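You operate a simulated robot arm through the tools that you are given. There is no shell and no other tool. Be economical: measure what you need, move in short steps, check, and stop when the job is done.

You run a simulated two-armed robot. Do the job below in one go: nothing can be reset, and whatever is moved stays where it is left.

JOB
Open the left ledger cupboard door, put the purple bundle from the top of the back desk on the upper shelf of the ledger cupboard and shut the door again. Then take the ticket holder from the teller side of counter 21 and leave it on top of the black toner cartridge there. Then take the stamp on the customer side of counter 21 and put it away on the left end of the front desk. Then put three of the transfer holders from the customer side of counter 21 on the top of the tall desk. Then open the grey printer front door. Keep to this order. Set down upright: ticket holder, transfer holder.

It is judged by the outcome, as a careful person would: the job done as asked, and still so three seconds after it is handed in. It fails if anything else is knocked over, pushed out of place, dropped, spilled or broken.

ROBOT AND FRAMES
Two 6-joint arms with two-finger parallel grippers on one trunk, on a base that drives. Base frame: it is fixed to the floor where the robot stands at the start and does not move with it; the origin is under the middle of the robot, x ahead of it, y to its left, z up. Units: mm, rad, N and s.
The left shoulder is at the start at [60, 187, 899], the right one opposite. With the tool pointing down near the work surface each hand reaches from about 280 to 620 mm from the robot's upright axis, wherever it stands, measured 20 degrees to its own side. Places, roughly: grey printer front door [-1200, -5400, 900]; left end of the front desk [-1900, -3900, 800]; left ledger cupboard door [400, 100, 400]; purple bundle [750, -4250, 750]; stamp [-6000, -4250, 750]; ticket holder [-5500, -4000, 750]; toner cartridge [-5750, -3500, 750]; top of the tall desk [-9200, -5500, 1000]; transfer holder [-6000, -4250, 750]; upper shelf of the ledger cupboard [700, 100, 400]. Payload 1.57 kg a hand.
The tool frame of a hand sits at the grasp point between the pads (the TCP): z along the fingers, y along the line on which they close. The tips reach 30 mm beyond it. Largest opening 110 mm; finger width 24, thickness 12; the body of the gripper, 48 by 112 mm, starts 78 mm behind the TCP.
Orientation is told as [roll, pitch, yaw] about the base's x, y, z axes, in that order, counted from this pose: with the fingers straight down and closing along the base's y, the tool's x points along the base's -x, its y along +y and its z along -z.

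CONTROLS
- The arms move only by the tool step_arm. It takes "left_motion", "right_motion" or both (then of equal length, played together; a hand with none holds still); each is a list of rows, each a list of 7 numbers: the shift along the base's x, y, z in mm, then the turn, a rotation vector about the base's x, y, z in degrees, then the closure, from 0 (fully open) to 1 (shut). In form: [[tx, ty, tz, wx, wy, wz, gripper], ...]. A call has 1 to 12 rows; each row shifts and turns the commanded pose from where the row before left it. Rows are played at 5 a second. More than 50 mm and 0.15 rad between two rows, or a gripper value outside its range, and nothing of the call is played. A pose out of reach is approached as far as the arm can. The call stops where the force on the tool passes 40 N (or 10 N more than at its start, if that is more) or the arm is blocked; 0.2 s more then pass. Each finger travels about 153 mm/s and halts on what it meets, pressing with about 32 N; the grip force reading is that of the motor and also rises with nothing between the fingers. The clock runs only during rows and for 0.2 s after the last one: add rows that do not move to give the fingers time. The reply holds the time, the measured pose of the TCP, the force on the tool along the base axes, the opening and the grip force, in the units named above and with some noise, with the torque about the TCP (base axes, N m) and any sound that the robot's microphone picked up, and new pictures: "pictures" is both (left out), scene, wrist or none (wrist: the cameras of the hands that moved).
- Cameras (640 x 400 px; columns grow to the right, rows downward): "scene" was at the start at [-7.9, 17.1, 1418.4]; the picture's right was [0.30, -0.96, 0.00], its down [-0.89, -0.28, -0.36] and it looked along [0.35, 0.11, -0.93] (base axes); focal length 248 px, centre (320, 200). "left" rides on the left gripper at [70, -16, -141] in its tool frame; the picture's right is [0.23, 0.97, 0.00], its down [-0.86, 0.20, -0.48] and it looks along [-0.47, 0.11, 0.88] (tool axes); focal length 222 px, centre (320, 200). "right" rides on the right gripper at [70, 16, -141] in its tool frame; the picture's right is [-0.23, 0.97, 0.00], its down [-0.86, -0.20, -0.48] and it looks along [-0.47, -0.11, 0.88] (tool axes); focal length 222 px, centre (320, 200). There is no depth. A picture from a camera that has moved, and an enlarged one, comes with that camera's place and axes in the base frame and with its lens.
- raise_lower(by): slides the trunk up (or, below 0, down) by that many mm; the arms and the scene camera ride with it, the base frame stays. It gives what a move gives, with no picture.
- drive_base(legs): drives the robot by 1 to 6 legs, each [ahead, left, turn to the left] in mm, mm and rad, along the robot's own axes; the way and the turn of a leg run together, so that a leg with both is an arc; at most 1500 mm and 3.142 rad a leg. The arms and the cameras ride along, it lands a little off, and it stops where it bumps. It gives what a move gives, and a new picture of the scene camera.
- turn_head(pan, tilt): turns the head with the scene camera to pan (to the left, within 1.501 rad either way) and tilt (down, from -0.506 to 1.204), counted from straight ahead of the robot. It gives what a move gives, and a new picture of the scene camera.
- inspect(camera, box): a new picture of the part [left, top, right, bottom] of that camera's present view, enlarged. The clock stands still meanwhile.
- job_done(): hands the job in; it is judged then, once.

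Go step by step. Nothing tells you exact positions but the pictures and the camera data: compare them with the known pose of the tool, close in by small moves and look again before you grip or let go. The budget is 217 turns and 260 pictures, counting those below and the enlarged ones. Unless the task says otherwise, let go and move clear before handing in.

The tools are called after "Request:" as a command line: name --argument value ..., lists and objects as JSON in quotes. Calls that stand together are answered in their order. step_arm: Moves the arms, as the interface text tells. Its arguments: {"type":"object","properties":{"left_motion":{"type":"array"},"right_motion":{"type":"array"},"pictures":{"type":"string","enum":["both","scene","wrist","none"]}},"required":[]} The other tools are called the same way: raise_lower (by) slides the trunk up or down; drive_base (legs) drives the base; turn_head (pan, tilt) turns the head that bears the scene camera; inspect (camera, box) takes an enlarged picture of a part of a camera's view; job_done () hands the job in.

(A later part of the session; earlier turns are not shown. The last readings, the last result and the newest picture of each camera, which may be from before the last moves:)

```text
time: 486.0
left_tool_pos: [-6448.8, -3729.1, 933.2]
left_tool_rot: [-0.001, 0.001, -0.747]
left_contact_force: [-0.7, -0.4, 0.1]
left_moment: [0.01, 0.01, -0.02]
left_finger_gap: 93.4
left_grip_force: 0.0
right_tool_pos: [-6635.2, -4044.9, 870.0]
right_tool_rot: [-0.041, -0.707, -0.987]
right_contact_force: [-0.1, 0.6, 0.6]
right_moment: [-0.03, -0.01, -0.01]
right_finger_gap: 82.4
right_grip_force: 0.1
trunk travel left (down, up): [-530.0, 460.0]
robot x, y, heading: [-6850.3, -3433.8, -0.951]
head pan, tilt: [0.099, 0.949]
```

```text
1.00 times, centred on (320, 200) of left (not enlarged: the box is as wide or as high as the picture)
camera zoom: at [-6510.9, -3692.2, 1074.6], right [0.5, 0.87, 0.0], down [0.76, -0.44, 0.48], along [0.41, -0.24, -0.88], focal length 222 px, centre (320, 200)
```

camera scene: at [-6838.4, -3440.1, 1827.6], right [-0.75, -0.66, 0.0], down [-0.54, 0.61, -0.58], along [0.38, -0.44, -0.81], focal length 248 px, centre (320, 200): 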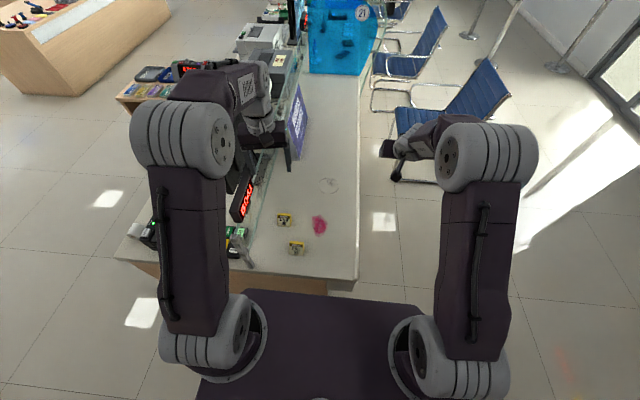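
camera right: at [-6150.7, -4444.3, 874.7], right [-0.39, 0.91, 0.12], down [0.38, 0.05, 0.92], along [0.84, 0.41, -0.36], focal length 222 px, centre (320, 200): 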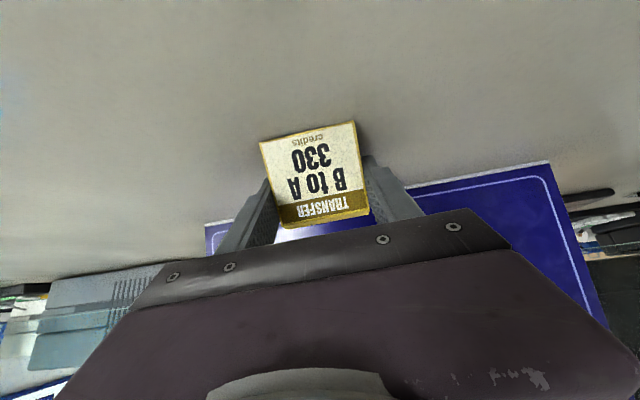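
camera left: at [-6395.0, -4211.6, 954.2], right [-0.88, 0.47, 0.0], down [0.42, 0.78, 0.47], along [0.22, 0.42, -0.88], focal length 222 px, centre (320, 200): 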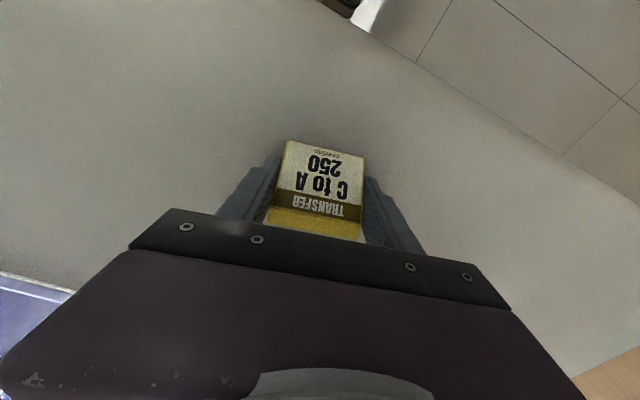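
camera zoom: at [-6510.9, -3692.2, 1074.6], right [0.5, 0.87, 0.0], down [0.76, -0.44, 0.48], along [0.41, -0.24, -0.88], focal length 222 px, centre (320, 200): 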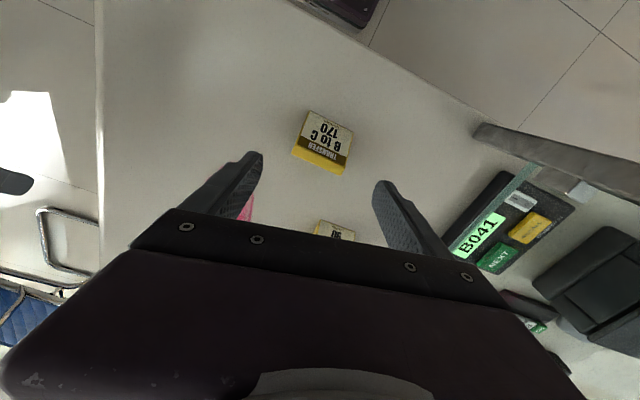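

B is aligned after an 8° turn. I'll adjust, lower to grip height and close after a look.

Request:
step_arm --left_motion '[[-1, 6, 0, 0, 0, -4.2, 0.15], [0, 6, 0, 0, 0, -4.2, 0.15], [0, 0, 0, 0, 0, 0, 0.15]]' --pictures "none"

Request:
raise_lower --by -112

Request:
inspect --camera "left" --box '[0, 0, 640, 400]'

```text
time: 486.8
left_tool_pos: [-6449.1, -3717.0, 934.1]
left_tool_rot: [0.002, 0.002, -0.897]
left_contact_force: [-0.6, -0.6, -0.4]
left_moment: [0.01, 0.01, -0.02]
left_finger_gap: 93.6
left_grip_force: 0.1
right_tool_pos: [-6635.0, -4044.9, 869.3]
right_tool_rot: [-0.039, -0.705, -0.985]
right_contact_force: [0.5, 0.3, 0.1]
right_moment: [0.02, 0.0, 0.0]
right_finger_gap: 82.5
right_grip_force: 0.1
trunk travel left (down, up): [-530.0, 460.0]
robot x, y, heading: [-6847.1, -3432.9, -0.953]
head pan, tilt: [0.099, 0.949]
```

```text
time: 488.0
left_tool_pos: [-6450.7, -3715.3, 835.9]
left_tool_rot: [0.0, -0.003, -0.897]
left_contact_force: [0.7, 0.1, -0.3]
left_moment: [0.02, 0.01, -0.03]
left_finger_gap: 93.7
left_grip_force: 0.1
right_tool_pos: [-6631.8, -4047.7, 784.3]
right_tool_rot: [-0.026, -0.74, -0.996]
right_contact_force: [-8.3, 8.1, 20.9]
right_moment: [0.92, -0.74, 0.7]
right_finger_gap: 80.2
right_grip_force: 0.1
trunk travel left (down, up): [-430.0, 560.0]
robot x, y, heading: [-6848.9, -3433.7, -0.951]
head pan, tilt: [0.099, 0.949]
stopped: the force on the tool passed its limit at 53 N (the readings are from after the stop); the commanded pose is now the measured one
```

```text
1.00 times, centred on (320, 200) of left (not enlarged: the box is as wide or as high as the picture)
camera zoom: at [-6507.7, -3669.9, 976.0], right [0.62, 0.79, 0.0], down [0.69, -0.54, 0.48], along [0.38, -0.3, -0.88], focal length 222 px, centre (320, 200)
```

zoom: 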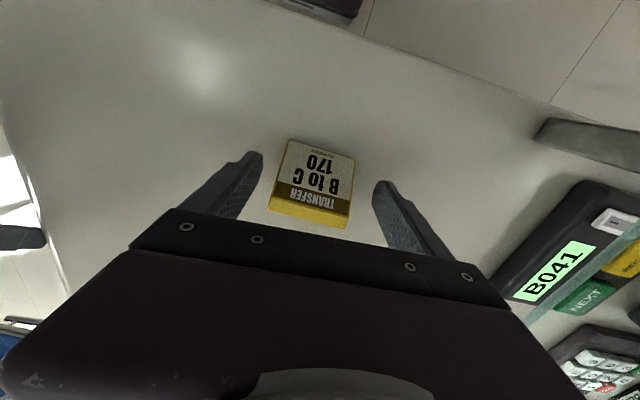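

The idle right hand touched the counter; I'll raise it, then lower the left hand by arm and close on B.

Request:
step_arm --right_motion '[[0, 0, 30, 0, 0, 0, 0.25], [0, 0, 30, 0, 0, 0, 0.25], [0, 0, 30, 0, 0, 0, 0.25], [0, 0, 30, 0, 0, 0, 0.25], [0, 0, 0, 0, 0, 0, 0.25], [0, 0, 0, 0, 0, 0, 0.25], [0, 0, 0, 0, 0, 0, 0.25], [0, 0, 0, 0, 0, 0, 0.25]]' --left_motion '[[-2, -4, 0, 0, 0, 0, 0.15], [0, 0, -8, 0, 0, 0, 0.15], [0, 0, -8, 0, 0, 0, 0.15], [0, 0, -7, 0, 0, 0, 0.15], [0, 0, 0, 0, 0, 0, 0.25], [0, 0, 0, 0, 0, 0, 0.4], [0, 0, 0, 0, 0, 0, 0.6], [0, 0, 0, 0, 0, 0, 0.6]]' --pictures "scene"

```text
time: 489.8
left_tool_pos: [-6452.0, -3721.3, 811.4]
left_tool_rot: [0.0, 0.001, -0.898]
left_contact_force: [0.3, 0.2, -0.2]
left_moment: [-0.01, 0.01, 0.01]
left_finger_gap: 63.3
left_grip_force: 31.4
right_tool_pos: [-6625.6, -4041.1, 895.6]
right_tool_rot: [-0.04, -0.737, -0.995]
right_contact_force: [-0.2, -0.5, 0.4]
right_moment: [-0.01, 0.04, 0.0]
right_finger_gap: 82.4
right_grip_force: 0.2
right hand out of reach, approached as far as the arm can: row 4
trunk travel left (down, up): [-430.0, 560.0]
robot x, y, heading: [-6846.7, -3434.8, -0.951]
head pan, tilt: [0.099, 0.949]
camera scene: at [-6837.2, -3439.3, 1337.9], right [-0.75, -0.66, 0.0], down [-0.54, 0.61, -0.58], along [0.38, -0.44, -0.81], focal length 248 px, centre (320, 200)
```

scene: 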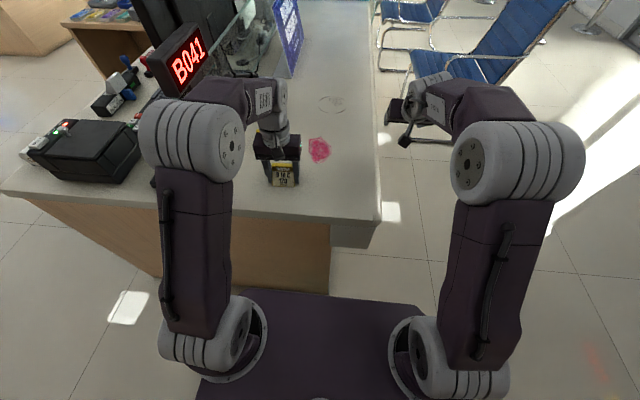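

B is gripped. Lift high and drive back to the tall desk.

Request:
raise_lower --by 400

Request:
drive_base --legs '[[0, -1100, 0.02], [0, -1100, 0], [0, 0, -1.57], [250, 134, 0]]'

```text
time: 493.6
left_tool_pos: [-6451.0, -3720.7, 1211.1]
left_tool_rot: [-0.001, 0.001, -0.896]
left_contact_force: [0.4, -0.3, -0.4]
left_moment: [0.05, -0.01, 0.0]
left_finger_gap: 63.4
left_grip_force: 31.9
right_tool_pos: [-6626.9, -4040.6, 1295.7]
right_tool_rot: [-0.04, -0.735, -0.996]
right_contact_force: [0.7, 0.3, 0.0]
right_moment: [0.0, 0.01, -0.01]
right_finger_gap: 82.6
right_grip_force: 0.0
trunk travel left (down, up): [-830.0, 160.0]
robot x, y, heading: [-6851.6, -3434.6, -0.952]
head pan, tilt: [0.099, 0.949]
```

```text
time: 509.9
left_tool_pos: [-9049.6, -5378.6, 1212.0]
left_tool_rot: [-0.001, 0.0, -2.446]
left_contact_force: [0.2, 0.3, -0.5]
left_moment: [-0.03, 0.01, -0.02]
left_finger_gap: 63.5
left_grip_force: 31.7
right_tool_pos: [-9373.6, -5212.4, 1296.3]
right_tool_rot: [-0.037, -0.738, -2.544]
right_contact_force: [0.2, -0.6, 0.0]
right_moment: [0.0, 0.05, 0.02]
right_finger_gap: 82.4
right_grip_force: 0.0
trunk travel left (down, up): [-830.0, 160.0]
robot x, y, heading: [-8773.8, -4975.3, -2.501]
head pan, tilt: [0.099, 0.949]
camera scene: at [-8778.0, -4987.1, 1738.0], right [-0.68, 0.74, 0.0], down [0.6, 0.55, -0.58], along [-0.43, -0.39, -0.81], focal length 248 px, centre (320, 200)
```

scene: 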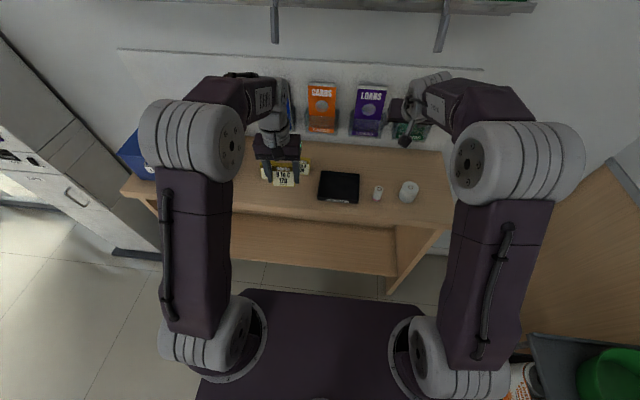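

Request:
drive_base --legs '[[83, 42, 0]]'

Request:
raise_lower --by -95

Request:
inspect --camera "left" --box '[0, 0, 640, 400]'

```text
time: 511.0
left_tool_pos: [-9089.0, -5458.8, 1213.8]
left_tool_rot: [0.002, -0.004, -2.446]
left_contact_force: [0.1, 0.1, -0.4]
left_moment: [-0.07, 0.02, 0.03]
left_finger_gap: 63.2
left_grip_force: 32.2
right_tool_pos: [-9413.6, -5292.0, 1297.4]
right_tool_rot: [-0.038, -0.741, -2.546]
right_contact_force: [-0.1, 0.0, -0.6]
right_moment: [-0.03, 0.0, 0.0]
right_finger_gap: 82.7
right_grip_force: 0.0
trunk travel left (down, up): [-830.0, 160.0]
robot x, y, heading: [-8815.1, -5056.7, -2.503]
head pan, tilt: [0.099, 0.949]
camera scene: at [-8816.5, -5067.1, 1738.0], right [-0.68, 0.74, 0.0], down [0.6, 0.55, -0.58], along [-0.43, -0.4, -0.81], focal length 248 px, centre (320, 200)
```

scene: 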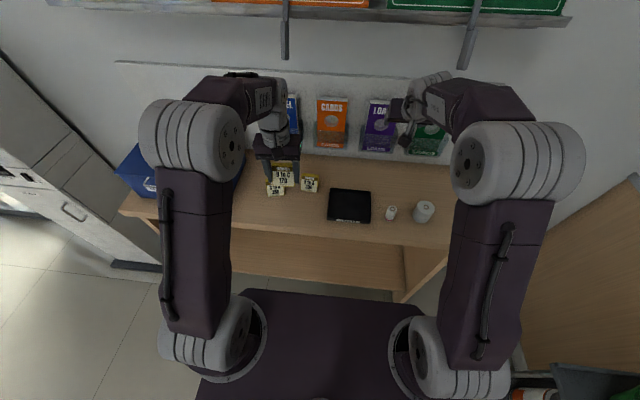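

```text
time: 512.3
left_tool_pos: [-9090.8, -5464.0, 1116.3]
left_tool_rot: [0.001, 0.002, -2.447]
left_contact_force: [-0.5, 0.3, -0.2]
left_moment: [0.01, -0.01, 0.03]
left_finger_gap: 63.5
left_grip_force: 32.6
right_tool_pos: [-9415.4, -5296.2, 1200.4]
right_tool_rot: [-0.04, -0.737, -2.544]
right_contact_force: [1.3, -0.1, 0.3]
right_moment: [0.01, 0.02, -0.01]
right_finger_gap: 82.3
right_grip_force: 0.1
trunk travel left (down, up): [-735.0, 255.0]
robot x, y, heading: [-8810.7, -5060.5, -2.498]
head pan, tilt: [0.099, 0.949]
```

```text
1.00 times, centred on (320, 200) of left (not enlarged: the box is as wide or as high as the picture)
camera zoom: at [-9047.8, -5406.0, 1257.4], right [0.8, -0.6, 0.0], down [-0.53, -0.7, 0.48], along [-0.29, -0.38, -0.88], focal length 222 px, centre (320, 200)
```

zoom: 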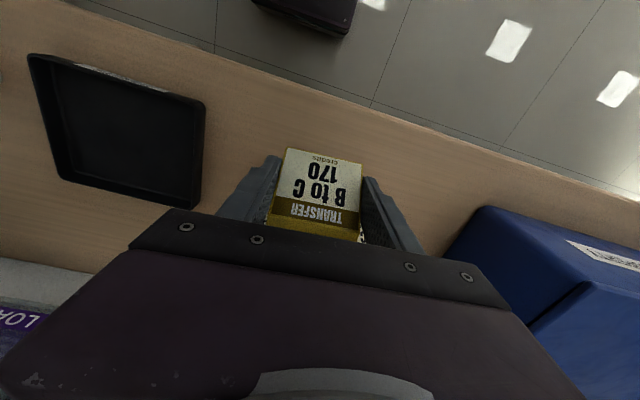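

B is above the free front spot, between C and D and 38 mm inside the edge. Lowering.

Request:
raise_lower --by -72

Request:
inspect --camera "scene" --box '[230, 140, 390, 240]'

Request:
raise_lower --by -6

Request:
raise_lower --by -4

```text
time: 513.4
left_tool_pos: [-9090.9, -5464.1, 1043.7]
left_tool_rot: [0.0, 0.001, -2.446]
left_contact_force: [-0.4, -0.1, -1.5]
left_moment: [-0.01, -0.04, 0.0]
left_finger_gap: 63.3
left_grip_force: 31.9
right_tool_pos: [-9414.7, -5296.8, 1128.8]
right_tool_rot: [-0.04, -0.737, -2.544]
right_contact_force: [0.6, 0.9, 0.0]
right_moment: [0.01, 0.0, 0.0]
right_finger_gap: 82.3
right_grip_force: 0.0
trunk travel left (down, up): [-663.0, 327.0]
robot x, y, heading: [-8815.7, -5060.6, -2.496]
head pan, tilt: [0.099, 0.949]
```

```text
4.00 times, centred on (310, 190) of scene
camera zoom: at [-8819.4, -5073.0, 1570.9], right [-0.68, 0.74, 0.0], down [0.6, 0.55, -0.58], along [-0.43, -0.39, -0.81], focal length 993 px, centre (360, 240)
```

zoom: 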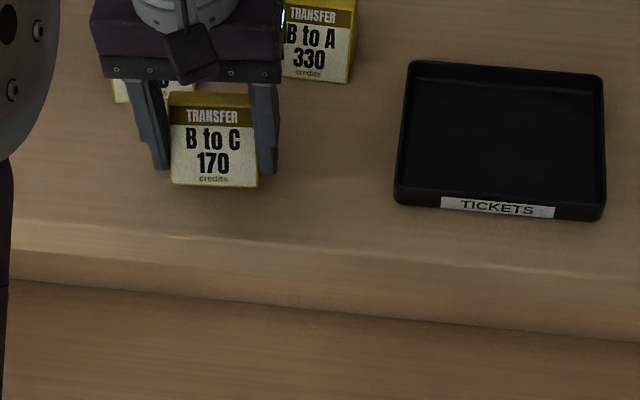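

```text
time: 513.9
left_tool_pos: [-9091.1, -5463.6, 1038.5]
left_tool_rot: [0.0, 0.003, -2.445]
left_contact_force: [-0.4, -0.4, -0.3]
left_moment: [-0.05, -0.01, 0.01]
left_finger_gap: 63.1
left_grip_force: 32.3
right_tool_pos: [-9415.1, -5295.5, 1122.4]
right_tool_rot: [-0.041, -0.737, -2.545]
right_contact_force: [-0.4, -0.2, 0.0]
right_moment: [0.0, -0.02, 0.0]
right_finger_gap: 82.6
right_grip_force: 0.1
trunk travel left (down, up): [-657.0, 333.0]
robot x, y, heading: [-8810.5, -5059.1, -2.502]
head pan, tilt: [0.099, 0.949]
```

```text
time: 514.5
left_tool_pos: [-9089.9, -5463.7, 1034.6]
left_tool_rot: [0.0, 0.001, -2.445]
left_contact_force: [0.1, -0.5, -0.4]
left_moment: [0.0, -0.04, -0.01]
left_finger_gap: 63.3
left_grip_force: 32.0
right_tool_pos: [-9414.7, -5296.1, 1118.3]
right_tool_rot: [-0.041, -0.736, -2.544]
right_contact_force: [0.2, -0.8, 0.0]
right_moment: [-0.01, -0.02, 0.02]
right_finger_gap: 82.2
right_grip_force: 0.1
trunk travel left (down, up): [-653.0, 337.0]
robot x, y, heading: [-8812.7, -5064.2, -2.502]
head pan, tilt: [0.099, 0.949]
```

Request:
raise_lower --by -3

Request:
raise_lower --by -3

```text
time: 515.0
left_tool_pos: [-9090.4, -5463.6, 1030.6]
left_tool_rot: [-0.001, 0.0, -2.446]
left_contact_force: [-0.2, 0.4, -0.9]
left_moment: [0.03, 0.04, 0.02]
left_finger_gap: 63.3
left_grip_force: 32.3
right_tool_pos: [-9415.3, -5296.5, 1116.9]
right_tool_rot: [-0.041, -0.736, -2.547]
right_contact_force: [-0.1, 0.3, -0.3]
right_moment: [-0.04, 0.0, 0.0]
right_finger_gap: 82.6
right_grip_force: 0.0
trunk travel left (down, up): [-650.0, 340.0]
robot x, y, heading: [-8812.5, -5061.6, -2.5]
head pan, tilt: [0.099, 0.949]
```

```text
time: 515.5
left_tool_pos: [-9089.7, -5463.1, 1031.2]
left_tool_rot: [0.0, -0.004, -2.444]
left_contact_force: [-1.9, -4.4, 22.7]
left_moment: [0.01, -0.37, -0.03]
left_finger_gap: 63.3
left_grip_force: 32.6
right_tool_pos: [-9413.0, -5295.2, 1114.4]
right_tool_rot: [-0.039, -0.739, -2.544]
right_contact_force: [0.7, 1.0, -0.2]
right_moment: [0.0, -0.02, 0.01]
right_finger_gap: 82.4
right_grip_force: 0.0
trunk travel left (down, up): [-647.0, 343.0]
robot x, y, heading: [-8812.4, -5060.8, -2.496]
head pan, tilt: [0.099, 0.949]
```

Contact. Release with a modest opening and lift.

Request:
raise_lower --by 2

Request:
step_arm --left_motion '[[0, 0, 0, 0, 0, 0, 0.38], [0, 0, 0, 0, 0, 0, 0.32], [0, 0, 0, 0, 0, 0, 0.28], [0, 0, 15, 0, 0, 0, 0.28], [0, 0, 25, 0, 0, 0, 0.28], [0, 0, 35, 0, 0, 0, 0.28], [0, 0, 40, 0, 0, 0, 0.28]]' --pictures "none"

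Request:
raise_lower --by 200

Request:
drive_base --legs '[[-350, 0, 0]]'

Request:
inspect --camera "scene" --box '[200, 60, 400, 185]'

```text
time: 516.0
left_tool_pos: [-9090.0, -5464.4, 1030.9]
left_tool_rot: [0.0, -0.002, -2.445]
left_contact_force: [-2.4, -5.7, 16.0]
left_moment: [-0.27, 0.11, -0.01]
left_finger_gap: 63.2
left_grip_force: 31.9
right_tool_pos: [-9415.7, -5295.6, 1115.6]
right_tool_rot: [-0.038, -0.737, -2.545]
right_contact_force: [0.1, -0.4, -0.2]
right_moment: [-0.02, 0.03, -0.04]
right_finger_gap: 82.5
right_grip_force: 0.0
trunk travel left (down, up): [-649.0, 341.0]
robot x, y, heading: [-8812.5, -5059.6, -2.498]
head pan, tilt: [0.099, 0.949]
```

```text
time: 517.6
left_tool_pos: [-9090.2, -5464.2, 1145.4]
left_tool_rot: [0.001, 0.0, -2.444]
left_contact_force: [-0.5, -0.2, 1.1]
left_moment: [0.03, 0.0, 0.02]
left_finger_gap: 79.1
left_grip_force: 0.0
right_tool_pos: [-9414.5, -5296.5, 1114.3]
right_tool_rot: [-0.04, -0.737, -2.546]
right_contact_force: [0.1, -0.8, 1.1]
right_moment: [0.0, -0.02, 0.0]
right_finger_gap: 82.6
right_grip_force: 0.1
trunk travel left (down, up): [-649.0, 341.0]
robot x, y, heading: [-8815.7, -5062.8, -2.502]
head pan, tilt: [0.099, 0.949]
```

```text
time: 519.8
left_tool_pos: [-9089.3, -5462.6, 1344.8]
left_tool_rot: [-0.001, 0.001, -2.447]
left_contact_force: [0.0, -0.4, 0.3]
left_moment: [-0.02, 0.01, -0.01]
left_finger_gap: 79.1
left_grip_force: 0.0
right_tool_pos: [-9413.7, -5296.2, 1314.8]
right_tool_rot: [-0.04, -0.736, -2.546]
right_contact_force: [-0.2, 0.2, 0.4]
right_moment: [-0.04, 0.03, -0.03]
right_finger_gap: 82.6
right_grip_force: 0.1
trunk travel left (down, up): [-849.0, 141.0]
robot x, y, heading: [-8811.5, -5058.1, -2.504]
head pan, tilt: [0.099, 0.949]
```

```text
time: 522.1
left_tool_pos: [-8809.8, -5252.5, 1344.0]
left_tool_rot: [-0.001, 0.002, -2.449]
left_contact_force: [-1.6, 0.4, 0.1]
left_moment: [-0.03, -0.04, 0.0]
left_finger_gap: 79.0
left_grip_force: 0.1
right_tool_pos: [-9133.3, -5083.0, 1313.4]
right_tool_rot: [-0.039, -0.735, -2.547]
right_contact_force: [-0.2, -0.4, -0.2]
right_moment: [0.0, -0.06, 0.0]
right_finger_gap: 82.6
right_grip_force: 0.0
trunk travel left (down, up): [-849.0, 141.0]
robot x, y, heading: [-8527.9, -4846.8, -2.504]
head pan, tilt: [0.099, 0.949]
camera scene: at [-8537.7, -4862.9, 1756.9], right [-0.67, 0.74, 0.0], down [0.6, 0.55, -0.58], along [-0.43, -0.39, -0.81], focal length 248 px, centre (320, 200)
```

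scene: 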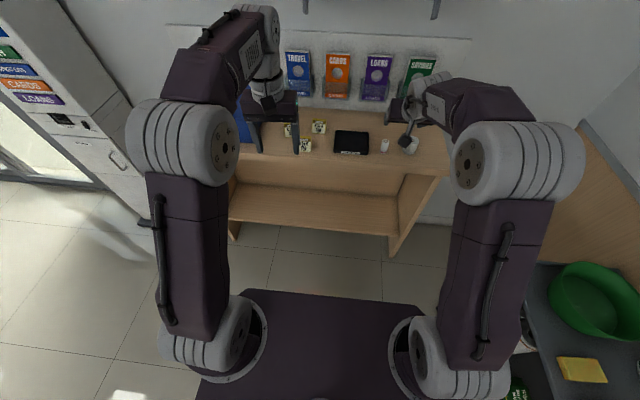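

```text
3.20 times, centred on (300, 122) of scene
camera zoom: at [-8537.7, -4862.9, 1756.9], right [-0.67, 0.74, 0.0], down [0.6, 0.55, -0.58], along [-0.43, -0.39, -0.81], focal length 795 px, centre (384, 448)
```

zoom: 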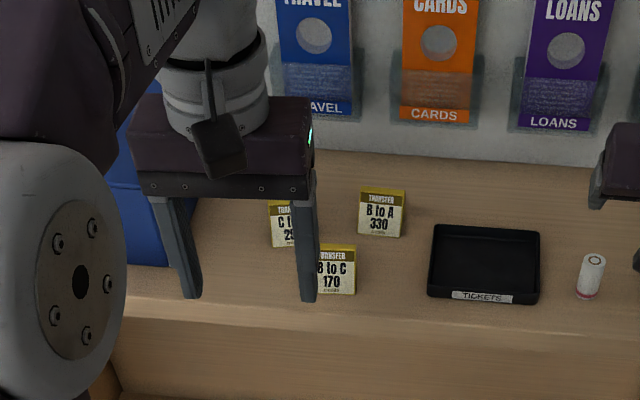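

All three transfer holders stand on the tall desk. Last: the grey printer near (-1200, -5400). I'll turn round and drive back past the counter end toward the front desk.

Request:
drive_base --legs '[[0, 0, 3.138], [1000, 380, 0], [1400, 0, 0], [1250, -50, 0]]'

```text
time: 547.5
left_tool_pos: [-5509.0, -1949.5, 1347.2]
left_tool_rot: [-0.001, -0.001, 0.713]
left_contact_force: [0.2, 0.0, 0.2]
left_moment: [-0.02, 0.0, 0.02]
left_finger_gap: 79.1
left_grip_force: 0.2
right_tool_pos: [-5180.6, -2112.4, 1315.7]
right_tool_rot: [-0.04, -0.737, 0.616]
right_contact_force: [-0.5, 0.4, 0.5]
right_moment: [0.0, -0.01, -0.02]
right_finger_gap: 82.6
right_grip_force: 0.1
trunk travel left (down, up): [-849.0, 141.0]
robot x, y, heading: [-5780.2, -2354.6, 0.659]
head pan, tilt: [0.099, 0.949]
camera scene: at [-5775.7, -2344.3, 1756.9], right [0.69, -0.73, 0.0], down [-0.59, -0.56, -0.58], along [0.42, 0.4, -0.81], focal length 248 px, centre (320, 200)
```

scene: 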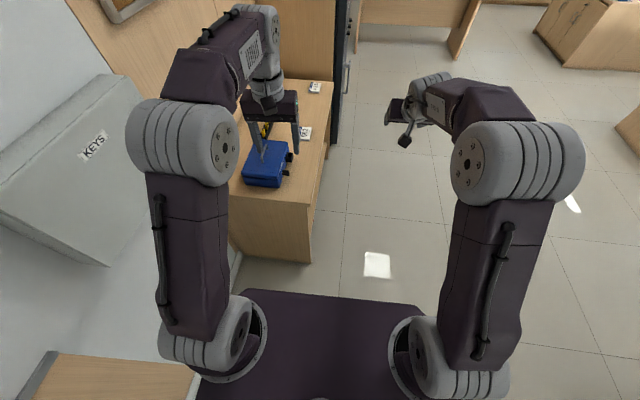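

Request:
drive_base --legs '[[100, -900, -0.02], [1000, -600, 0], [0, -1400, 0], [0, -1400, 0]]'

Request:
turn_head --pan -0.6 --tilt 0.45

```text
time: 571.1
left_tool_pos: [-2053.2, -4794.2, 1345.2]
left_tool_rot: [0.0, 0.001, 0.653]
left_contact_force: [-0.5, 0.4, -0.8]
left_moment: [0.01, 0.04, -0.02]
left_finger_gap: 79.4
left_grip_force: 0.1
right_tool_pos: [-1736.3, -4973.3, 1313.8]
right_tool_rot: [-0.04, -0.737, 0.556]
right_contact_force: [-0.3, -0.2, 1.2]
right_moment: [-0.01, 0.03, -0.03]
right_finger_gap: 82.7
right_grip_force: 0.1
trunk travel left (down, up): [-849.0, 141.0]
robot x, y, heading: [-2351.8, -5183.1, 0.598]
head pan, tilt: [0.099, 0.949]
camera scene: at [-2343.8, -5170.1, 1756.9], right [0.64, -0.77, 0.0], down [-0.62, -0.52, -0.58], along [0.45, 0.37, -0.81], focal length 248 px, centre (320, 200)
```

scene: 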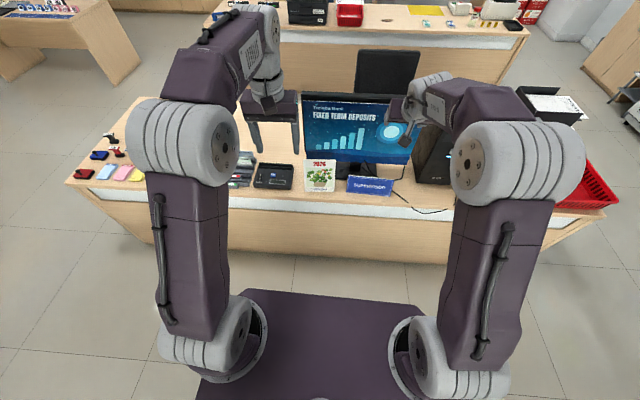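

```text
time: 572.2
left_tool_pos: [-2053.2, -4791.8, 1345.0]
left_tool_rot: [-0.001, 0.001, 0.652]
left_contact_force: [-0.1, -0.3, -0.8]
left_moment: [0.0, -0.03, 0.01]
left_finger_gap: 79.1
left_grip_force: 0.0
right_tool_pos: [-1737.1, -4974.2, 1316.8]
right_tool_rot: [-0.039, -0.738, 0.554]
right_contact_force: [-0.2, -0.9, 0.3]
right_moment: [0.0, -0.01, -0.05]
right_finger_gap: 82.5
right_grip_force: 0.0
trunk travel left (down, up): [-849.0, 141.0]
robot x, y, heading: [-2349.5, -5186.5, 0.603]
head pan, tilt: [-0.6, 0.45]
camera scene: at [-2307.4, -5217.5, 1798.8], right [0.0, -1.0, 0.0], down [-0.44, 0.0, -0.9], along [0.9, 0.0, -0.44], focal length 248 px, centre (320, 200)
```

scene: 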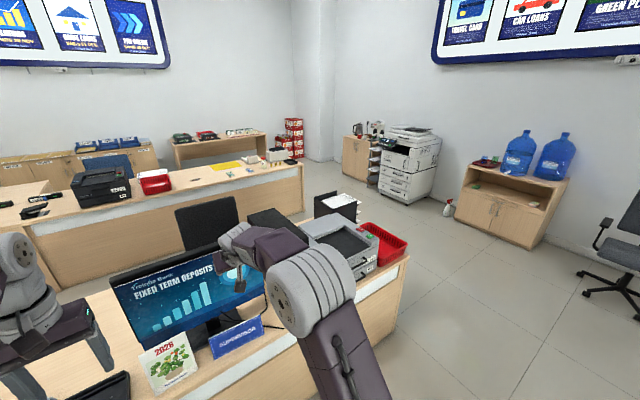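

Request:
inspect --camera "scene" --box '[230, 180, 420, 300]'

```text
3.33 times, centred on (325, 240) of scene
camera zoom: at [-2307.4, -5217.5, 1798.8], right [0.0, -1.0, 0.0], down [-0.44, 0.0, -0.9], along [0.9, 0.0, -0.44], focal length 828 px, centre (303, 67)
```

zoom: 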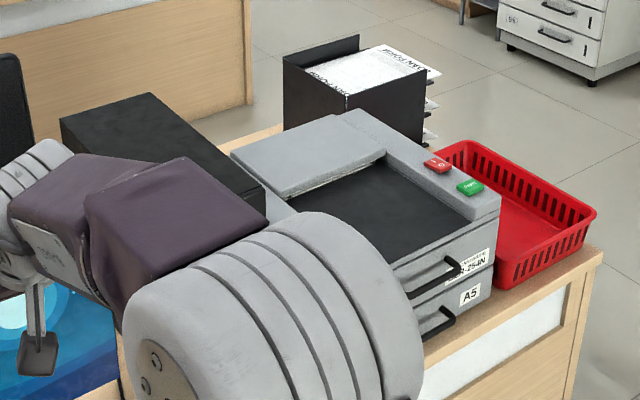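

The grey printer's front faces this side: an upper front door with a handle above an A5 tray. I'll strafe right in front of it and look.

Request:
drive_base --legs '[[0, -850, 0.035]]'

Request:
raise_lower --by -250

Request:
turn_head --pan -0.05 --tilt 0.6

Request:
inspect --camera "scene" --box '[200, 130, 440, 280]'

```text
time: 576.7
left_tool_pos: [-1581.9, -5459.6, 1345.3]
left_tool_rot: [-0.003, 0.001, 0.711]
left_contact_force: [-0.4, -0.4, -0.3]
left_moment: [0.02, -0.01, 0.0]
left_finger_gap: 79.2
left_grip_force: 0.0
right_tool_pos: [-1253.3, -5621.1, 1315.4]
right_tool_rot: [-0.04, -0.737, 0.615]
right_contact_force: [0.1, 0.0, -0.1]
right_moment: [-0.01, -0.01, -0.03]
right_finger_gap: 82.4
right_grip_force: 0.1
trunk travel left (down, up): [-849.0, 141.0]
robot x, y, heading: [-1851.0, -5869.8, 0.663]
head pan, tilt: [-0.6, 0.45]
camera scene: at [-1809.6, -5897.7, 1798.9], right [0.06, -1.0, 0.0], down [-0.43, -0.03, -0.9], along [0.9, 0.05, -0.43], focal length 248 px, centre (320, 200)
```

scene: 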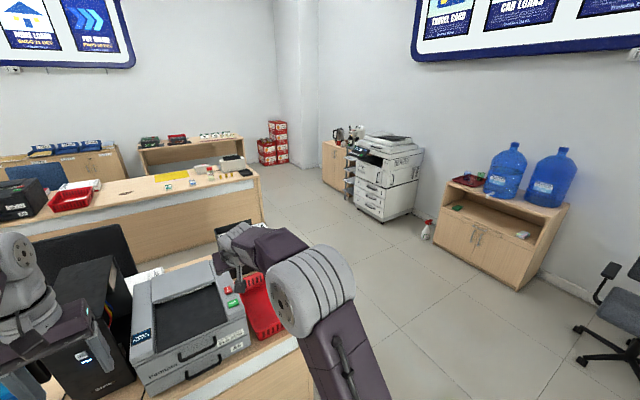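

```text
time: 579.2
left_tool_pos: [-1580.3, -5460.2, 1094.3]
left_tool_rot: [0.0, 0.0, 0.711]
left_contact_force: [0.4, -0.3, -0.5]
left_moment: [0.0, -0.02, 0.02]
left_finger_gap: 79.0
left_grip_force: 0.0
right_tool_pos: [-1252.9, -5622.1, 1065.1]
right_tool_rot: [-0.04, -0.737, 0.612]
right_contact_force: [0.0, 0.8, 0.0]
right_moment: [-0.01, 0.01, 0.0]
right_finger_gap: 82.7
right_grip_force: 0.0
trunk travel left (down, up): [-599.0, 391.0]
robot x, y, heading: [-1852.8, -5867.2, 0.655]
head pan, tilt: [-0.6, 0.45]
```

```text
time: 580.2
left_tool_pos: [-1580.5, -5460.6, 1094.8]
left_tool_rot: [0.0, 0.0, 0.713]
left_contact_force: [-0.2, 1.0, 0.7]
left_moment: [0.0, 0.01, 0.01]
left_finger_gap: 79.1
left_grip_force: 0.1
right_tool_pos: [-1253.8, -5621.6, 1064.4]
right_tool_rot: [-0.04, -0.736, 0.612]
right_contact_force: [0.8, -0.1, 0.6]
right_moment: [-0.03, 0.02, 0.0]
right_finger_gap: 82.8
right_grip_force: 0.1
trunk travel left (down, up): [-599.0, 391.0]
robot x, y, heading: [-1851.7, -5866.8, 0.659]
head pan, tilt: [-0.051, 0.6]
camera scene: at [-1827.9, -5853.8, 1535.3], right [0.57, -0.82, 0.0], down [-0.46, -0.32, -0.83], along [0.68, 0.47, -0.56], focal length 248 px, centre (320, 200)
```

scene: 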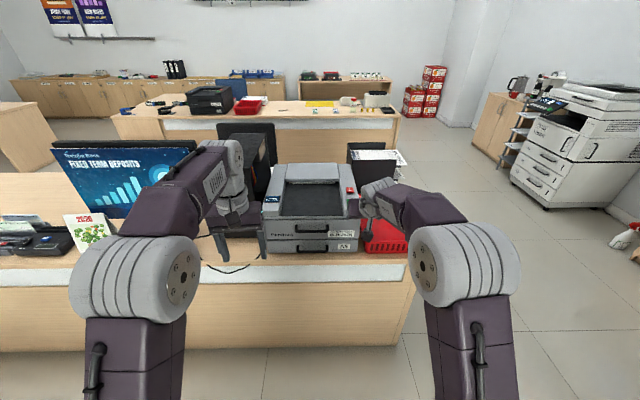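

```text
2.67 times, centred on (320, 205) of scene
camera zoom: at [-1827.9, -5853.8, 1535.3], right [0.57, -0.82, 0.0], down [-0.46, -0.32, -0.83], along [0.68, 0.47, -0.56], focal length 662 px, centre (320, 187)
```

zoom: 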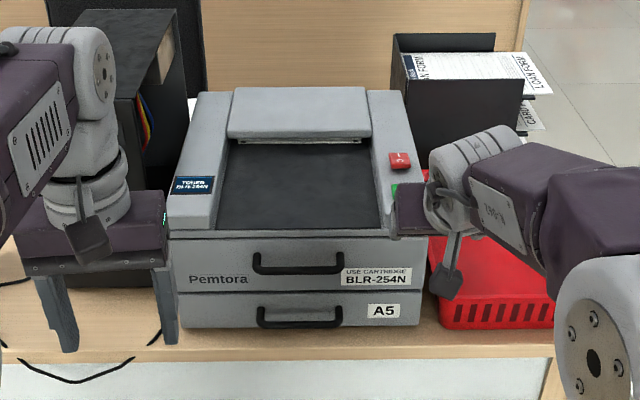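

The printer's front door is the "Pemtora" panel with a horizontal bar handle (≈ z 891, near (-1243, -5408)), above the A5 tray. I'll step back and left, then turn the right hand horizontal with fingers closing vertically.

Request:
drive_base --legs '[[-180, 190, -0.02]]'

Request:
step_arm --right_motion '[[12, 9, 0, 5.1, -6.8, 0, 0], [12, 9, 0, 5.1, -6.8, 0, 0], [12, 9, 0, 5.1, -6.8, 0, 0], [12, 9, 0, 5.1, -6.8, 0, 0], [12, 9, 0, 5.1, -6.8, 0, 0], [12, 9, 0, 3, -4, 0, 0], [0, 0, 0, 0, 0, 0, 0]]' --pictures "none"

Request:
step_arm --right_motion '[[0, 0, 0, 6.8, 5.1, 0, 0.5], [0, 0, 0, 6.8, 5.1, 0, 0.5], [0, 0, 0, 6.8, 5.1, 0, 0.5], [0, 0, 0, 6.8, 5.1, 0, 0.5], [0, 0, 0, 6.8, 5.1, 0, 0.5], [0, 0, 0, 6.8, 5.1, 0, 0.5], [0, 0, 0, 6.8, 5.1, 0, 0.5], [0, 0, 0, 6.8, 5.1, 0, 0.5], [0, 0, 0, 6.8, 5.1, 0, 0.5], [0, 0, 0, 6.8, 5.1, 0, 0.5], [0, 0, 0, 4, 3, 0, 0.5], [0, 0, 0, 0, 0, 0, 0.5]]' --pictures "both"

```text
time: 582.1
left_tool_pos: [-1834.1, -5420.1, 1095.4]
left_tool_rot: [0.0, 0.001, 0.693]
left_contact_force: [-0.4, -0.1, -0.3]
left_moment: [-0.02, -0.02, 0.02]
left_finger_gap: 79.2
left_grip_force: 0.0
right_tool_pos: [-1508.8, -5588.3, 1065.0]
right_tool_rot: [-0.04, -0.738, 0.593]
right_contact_force: [0.4, -0.1, -0.1]
right_moment: [-0.02, 0.0, -0.01]
right_finger_gap: 82.5
right_grip_force: 0.2
trunk travel left (down, up): [-599.0, 391.0]
robot x, y, heading: [-2116.1, -5826.2, 0.638]
head pan, tilt: [-0.051, 0.6]
camera scene: at [-2089.6, -5808.9, 1535.3], right [0.56, -0.83, 0.0], down [-0.47, -0.31, -0.82], along [0.69, 0.46, -0.57], focal length 248 px, centre (320, 200)
```

scene: 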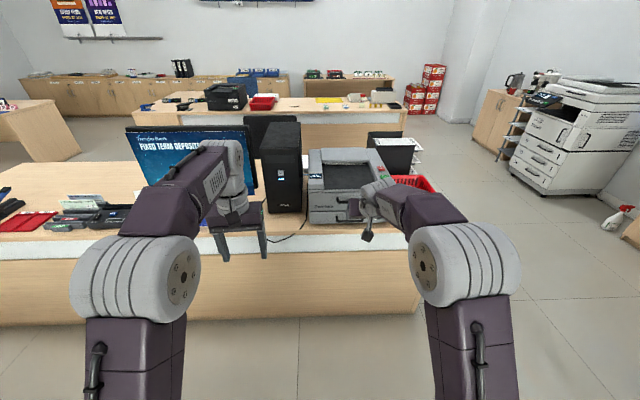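

```text
time: 583.7
left_tool_pos: [-1835.3, -5420.4, 1094.7]
left_tool_rot: [0.0, 0.0, 0.694]
left_contact_force: [-0.1, -0.1, -0.1]
left_moment: [-0.01, -0.02, 0.02]
left_finger_gap: 79.0
left_grip_force: 0.1
right_tool_pos: [-1443.0, -5549.7, 1064.8]
right_tool_rot: [0.176, -1.45, 0.355]
right_contact_force: [-0.4, -0.1, -0.3]
right_moment: [0.02, -0.04, -0.01]
right_finger_gap: 109.9
right_grip_force: 0.2
right hand out of reach, approached as far as the arm can: row 2, 3
trunk travel left (down, up): [-599.0, 391.0]
robot x, y, heading: [-2114.9, -5819.1, 0.638]
head pan, tilt: [-0.051, 0.6]
```

```text
time: 586.3
left_tool_pos: [-1834.8, -5419.5, 1093.9]
left_tool_rot: [-0.001, 0.002, 0.694]
left_contact_force: [0.2, -0.1, 0.0]
left_moment: [0.0, 0.0, 0.02]
left_finger_gap: 79.2
left_grip_force: 0.0
right_tool_pos: [-1442.6, -5549.2, 1062.7]
right_tool_rot: [1.458, 0.035, -0.809]
right_contact_force: [-0.2, 0.0, -0.9]
right_moment: [-0.03, -0.03, -0.03]
right_finger_gap: 55.0
right_grip_force: 0.0
trunk travel left (down, up): [-599.0, 391.0]
robot x, y, heading: [-2112.8, -5820.1, 0.636]
head pan, tilt: [-0.051, 0.6]
camera scene: at [-2089.7, -5808.9, 1535.3], right [0.56, -0.83, 0.0], down [-0.47, -0.31, -0.83], along [0.69, 0.46, -0.57], focal length 248 px, centre (320, 200)
camera right: at [-1588.9, -5595.2, 1097.8], right [0.26, -0.11, 0.96], down [0.23, -0.96, -0.17], along [0.94, 0.26, -0.22], focal length 222 px, centre (320, 200)
```

scene: 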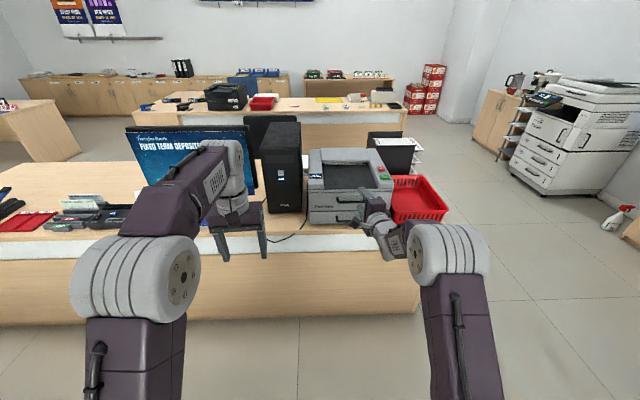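
right: 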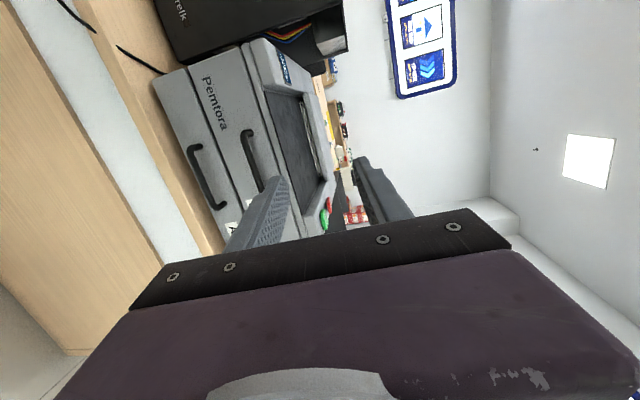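

The right hand is nearly level with fingers closing vertically. I'll trim the pointing, lower to handle height (z≈890) and drive to about 60 mm short.

Request:
step_arm --right_motion '[[0, 0, 0, 2, -2.6, -3.5, 0.5], [0, 0, 0, 2, -2.6, -3.5, 0.5], [0, 0, 0, 0, 0, 0, 0.5]]' --pictures "none"

Request:
raise_lower --by -170

Request:
drive_base --legs '[[170, 8, 0]]'

Request:
inspect --camera "right" --box '[0, 0, 640, 400]'

```text
time: 587.1
left_tool_pos: [-1835.1, -5420.9, 1095.4]
left_tool_rot: [0.001, 0.001, 0.694]
left_contact_force: [0.1, 0.4, 0.1]
left_moment: [0.01, 0.02, -0.02]
left_finger_gap: 79.3
left_grip_force: 0.2
right_tool_pos: [-1442.1, -5550.2, 1063.9]
right_tool_rot: [1.571, 0.03, -0.929]
right_contact_force: [0.6, -0.7, -0.4]
right_moment: [0.01, 0.0, -0.03]
right_finger_gap: 55.1
right_grip_force: 0.0
trunk travel left (down, up): [-599.0, 391.0]
robot x, y, heading: [-2111.5, -5824.2, 0.642]
head pan, tilt: [-0.051, 0.6]
```

```text
time: 589.0
left_tool_pos: [-1835.1, -5420.4, 926.2]
left_tool_rot: [0.0, 0.0, 0.693]
left_contact_force: [-0.1, -0.5, 1.2]
left_moment: [-0.03, -0.02, 0.02]
left_finger_gap: 78.9
left_grip_force: 0.1
right_tool_pos: [-1440.7, -5548.6, 894.6]
right_tool_rot: [1.571, 0.029, -0.928]
right_contact_force: [-0.2, -0.1, 0.2]
right_moment: [0.03, -0.03, -0.02]
right_finger_gap: 55.0
right_grip_force: 0.1
trunk travel left (down, up): [-429.0, 561.0]
robot x, y, heading: [-2113.3, -5824.1, 0.636]
head pan, tilt: [-0.051, 0.6]
```

```text
time: 590.5
left_tool_pos: [-1702.7, -5312.9, 924.0]
left_tool_rot: [0.0, 0.002, 0.694]
left_contact_force: [-0.2, 0.2, -0.9]
left_moment: [-0.03, -0.01, -0.01]
left_finger_gap: 79.2
left_grip_force: 0.2
right_tool_pos: [-1309.3, -5442.7, 893.5]
right_tool_rot: [1.571, 0.03, -0.929]
right_contact_force: [0.4, 1.2, -0.7]
right_moment: [0.01, -0.02, -0.01]
right_finger_gap: 55.1
right_grip_force: 0.1
trunk travel left (down, up): [-429.0, 561.0]
robot x, y, heading: [-1985.5, -5717.7, 0.639]
head pan, tilt: [-0.051, 0.6]
camera scene: at [-1957.9, -5700.9, 1365.3], right [0.55, -0.83, 0.0], down [-0.47, -0.31, -0.82], along [0.69, 0.46, -0.57], focal length 248 px, centre (320, 200)
```

scene: 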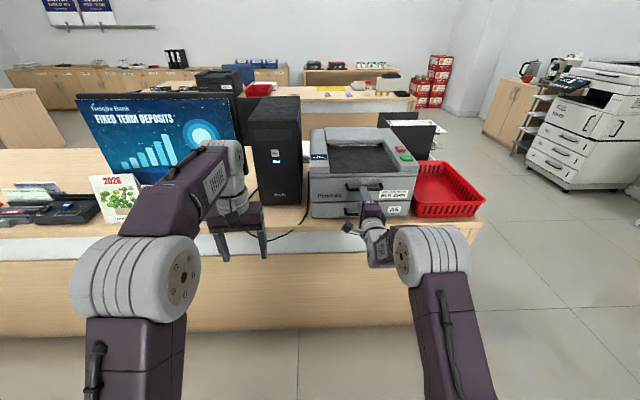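

```text
1.00 times, centred on (320, 200) of right (not enlarged: the box is as wide or as high as the picture)
camera zoom: at [-1464.6, -5471.6, 911.2], right [0.15, -0.2, 0.97], down [0.13, -0.97, -0.22], along [0.98, 0.16, -0.12], focal length 222 px, centre (320, 200)
```

zoom: 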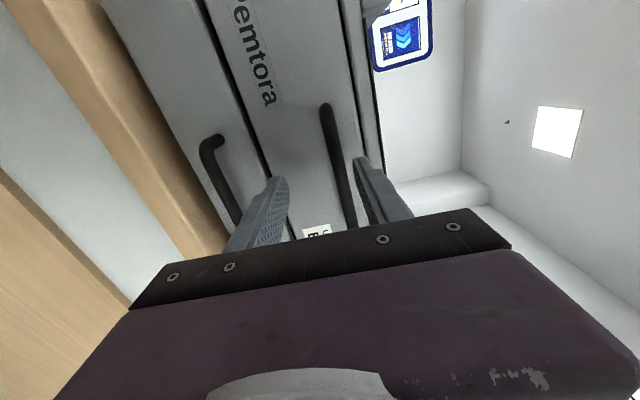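

The bar passes between the fingers, slightly high (z≈908). I'll raise 14 mm and drive ~50 mm closer.

Request:
raise_lower --by 14

Request:
drive_base --legs '[[50, 0, 0]]'

Request:
inspect --camera "right" --box '[200, 60, 480, 260]'

Request:
inspect --camera "scene" --box '[310, 160, 440, 240]'

```text
time: 591.1
left_tool_pos: [-1705.0, -5312.0, 939.3]
left_tool_rot: [0.001, 0.003, 0.693]
left_contact_force: [-0.1, 0.2, 0.2]
left_moment: [0.01, 0.02, 0.04]
left_finger_gap: 79.4
left_grip_force: 0.1
right_tool_pos: [-1309.7, -5443.1, 907.3]
right_tool_rot: [1.572, 0.03, -0.931]
right_contact_force: [0.2, -0.5, 0.3]
right_moment: [-0.02, -0.01, 0.04]
right_finger_gap: 55.1
right_grip_force: 0.0
trunk travel left (down, up): [-443.0, 547.0]
robot x, y, heading: [-1983.7, -5717.1, 0.641]
head pan, tilt: [-0.051, 0.6]
```

```text
time: 592.0
left_tool_pos: [-1666.3, -5284.3, 939.7]
left_tool_rot: [0.001, -0.002, 0.693]
left_contact_force: [0.4, -0.3, -0.7]
left_moment: [0.01, 0.01, 0.02]
left_finger_gap: 79.4
left_grip_force: 0.1
right_tool_pos: [-1272.1, -5413.9, 909.8]
right_tool_rot: [1.574, 0.029, -0.929]
right_contact_force: [-9.8, -6.9, 2.1]
right_moment: [-0.26, 0.2, -0.14]
right_finger_gap: 53.2
right_grip_force: 0.0
trunk travel left (down, up): [-443.0, 547.0]
robot x, y, heading: [-1947.4, -5686.9, 0.639]
head pan, tilt: [-0.051, 0.6]
camera scene: at [-1921.5, -5673.8, 1379.4], right [0.56, -0.83, 0.0], down [-0.47, -0.31, -0.83], along [0.69, 0.46, -0.56], focal length 248 px, centre (320, 200)
```

scene: 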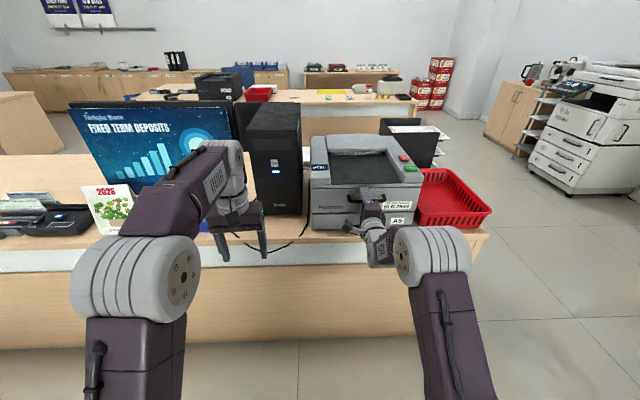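

```text
2.00 times, centred on (340, 160) of right
camera zoom: at [-1427.0, -5443.2, 927.4], right [0.15, -0.21, 0.97], down [0.13, -0.97, -0.23], along [0.98, 0.16, -0.12], focal length 444 px, centre (280, 280)
```

zoom: 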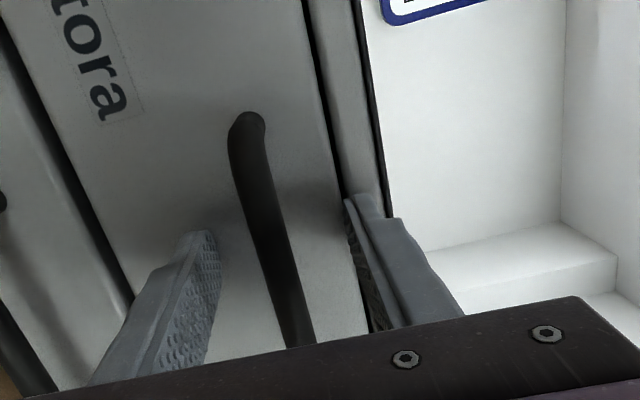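

```text
4.92 times, centred on (375, 200) of scene
camera zoom: at [-1921.5, -5673.8, 1379.4], right [0.56, -0.83, 0.0], down [-0.47, -0.31, -0.83], along [0.69, 0.46, -0.56], focal length 1222 px, centre (49, 200)
```

zoom: 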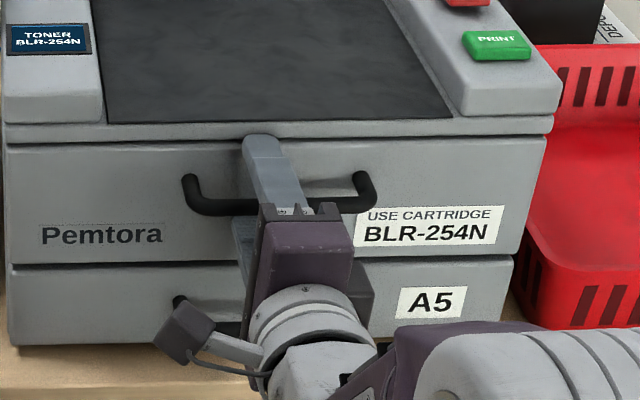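

The fingertips touch the panel with the bar between them. Back off a few mm and close on the bar.

Request:
step_arm --right_motion '[[-4, -3, 0, 0, 0, 0, 0.5], [0, 0, 0, 0, 0, 0, 0.7], [0, 0, 0, 0, 0, 0, 0.9], [0, 0, 0, 0, 0, 0, 1], [0, 0, 0, 0, 0, 0, 1]]' --pictures "wrist"

```text
time: 593.2
left_tool_pos: [-1665.3, -5283.2, 940.8]
left_tool_rot: [-0.001, 0.002, 0.692]
left_contact_force: [-0.3, 0.2, 0.5]
left_moment: [0.02, -0.01, -0.01]
left_finger_gap: 79.1
left_grip_force: 0.0
right_tool_pos: [-1275.2, -5415.0, 909.1]
right_tool_rot: [1.571, 0.029, -0.929]
right_contact_force: [0.0, -1.9, 5.8]
right_moment: [-0.55, -0.49, -0.06]
right_finger_gap: 11.8
right_grip_force: 29.1
trunk travel left (down, up): [-443.0, 547.0]
robot x, y, heading: [-1943.1, -5687.6, 0.639]
head pan, tilt: [-0.051, 0.6]
camera right: at [-1429.7, -5444.8, 927.6], right [0.15, -0.2, 0.97], down [0.13, -0.97, -0.22], along [0.98, 0.16, -0.12], focal length 222 px, centre (320, 200)
```

right: 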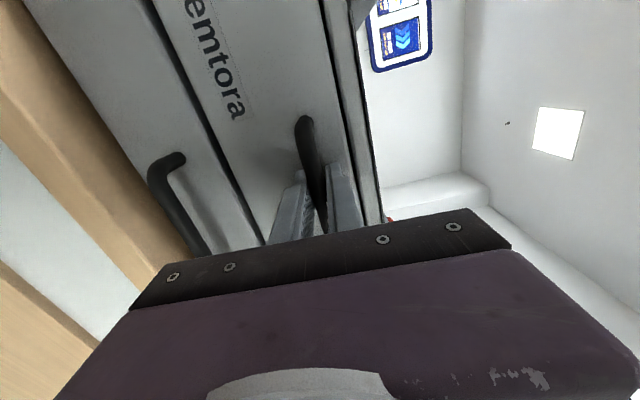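

Gripped. I'll pull along the arc of a bottom-hinged door in small steps.

Request:
step_arm --right_motion '[[-6, -4.5, -3, 0, 0, 0, 1], [-6, -4.5, -4, 0, 0, 0, 1], [-5, -4, -4, 0, 0, 0, 1], [-5, -4, -5, 0, 0, 0, 1]]' --pictures "scene"

Request:
inspect --camera "scene" --box '[300, 150, 440, 240]'

```text
time: 594.2
left_tool_pos: [-1665.8, -5283.1, 939.3]
left_tool_rot: [0.0, 0.0, 0.692]
left_contact_force: [0.2, -0.2, 0.9]
left_moment: [0.03, 0.01, -0.01]
left_finger_gap: 79.5
left_grip_force: 0.1
right_tool_pos: [-1275.9, -5415.4, 910.0]
right_tool_rot: [1.572, 0.028, -0.927]
right_contact_force: [0.4, -1.9, 7.2]
right_moment: [-0.58, -0.47, -0.04]
right_finger_gap: 12.1
right_grip_force: 29.4
right hand out of reach, approached as far as the arm can: row 1, 2, 3, 4
trunk travel left (down, up): [-443.0, 547.0]
robot x, y, heading: [-1944.7, -5687.4, 0.64]
head pan, tilt: [-0.051, 0.6]
camera scene: at [-1920.4, -5672.8, 1379.4], right [0.56, -0.83, 0.0], down [-0.47, -0.31, -0.83], along [0.69, 0.46, -0.56], focal length 248 px, centre (320, 200)
```

scene: 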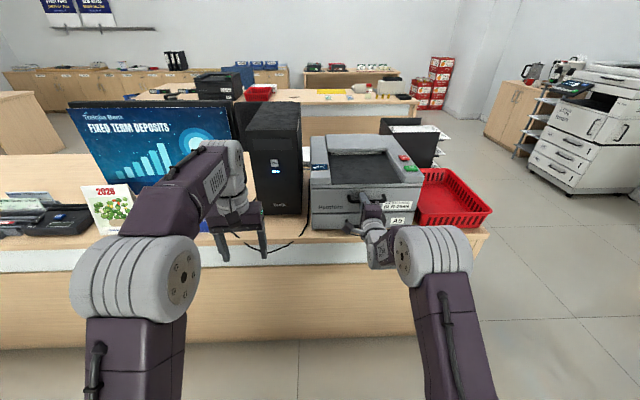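

```text
4.44 times, centred on (370, 195) of scene
camera zoom: at [-1920.4, -5672.8, 1379.4], right [0.56, -0.83, 0.0], down [-0.47, -0.31, -0.83], along [0.69, 0.46, -0.56], focal length 1104 px, centre (98, 222)
```

zoom: 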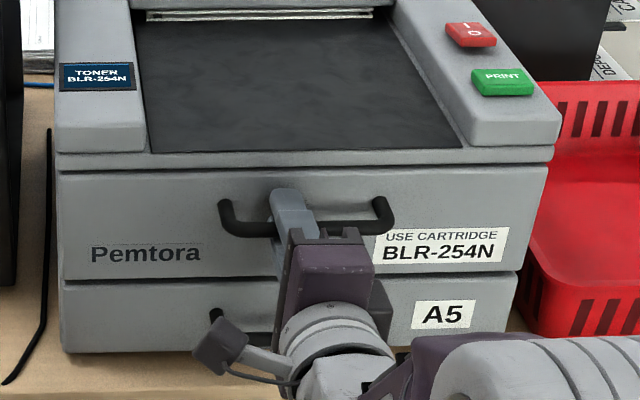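

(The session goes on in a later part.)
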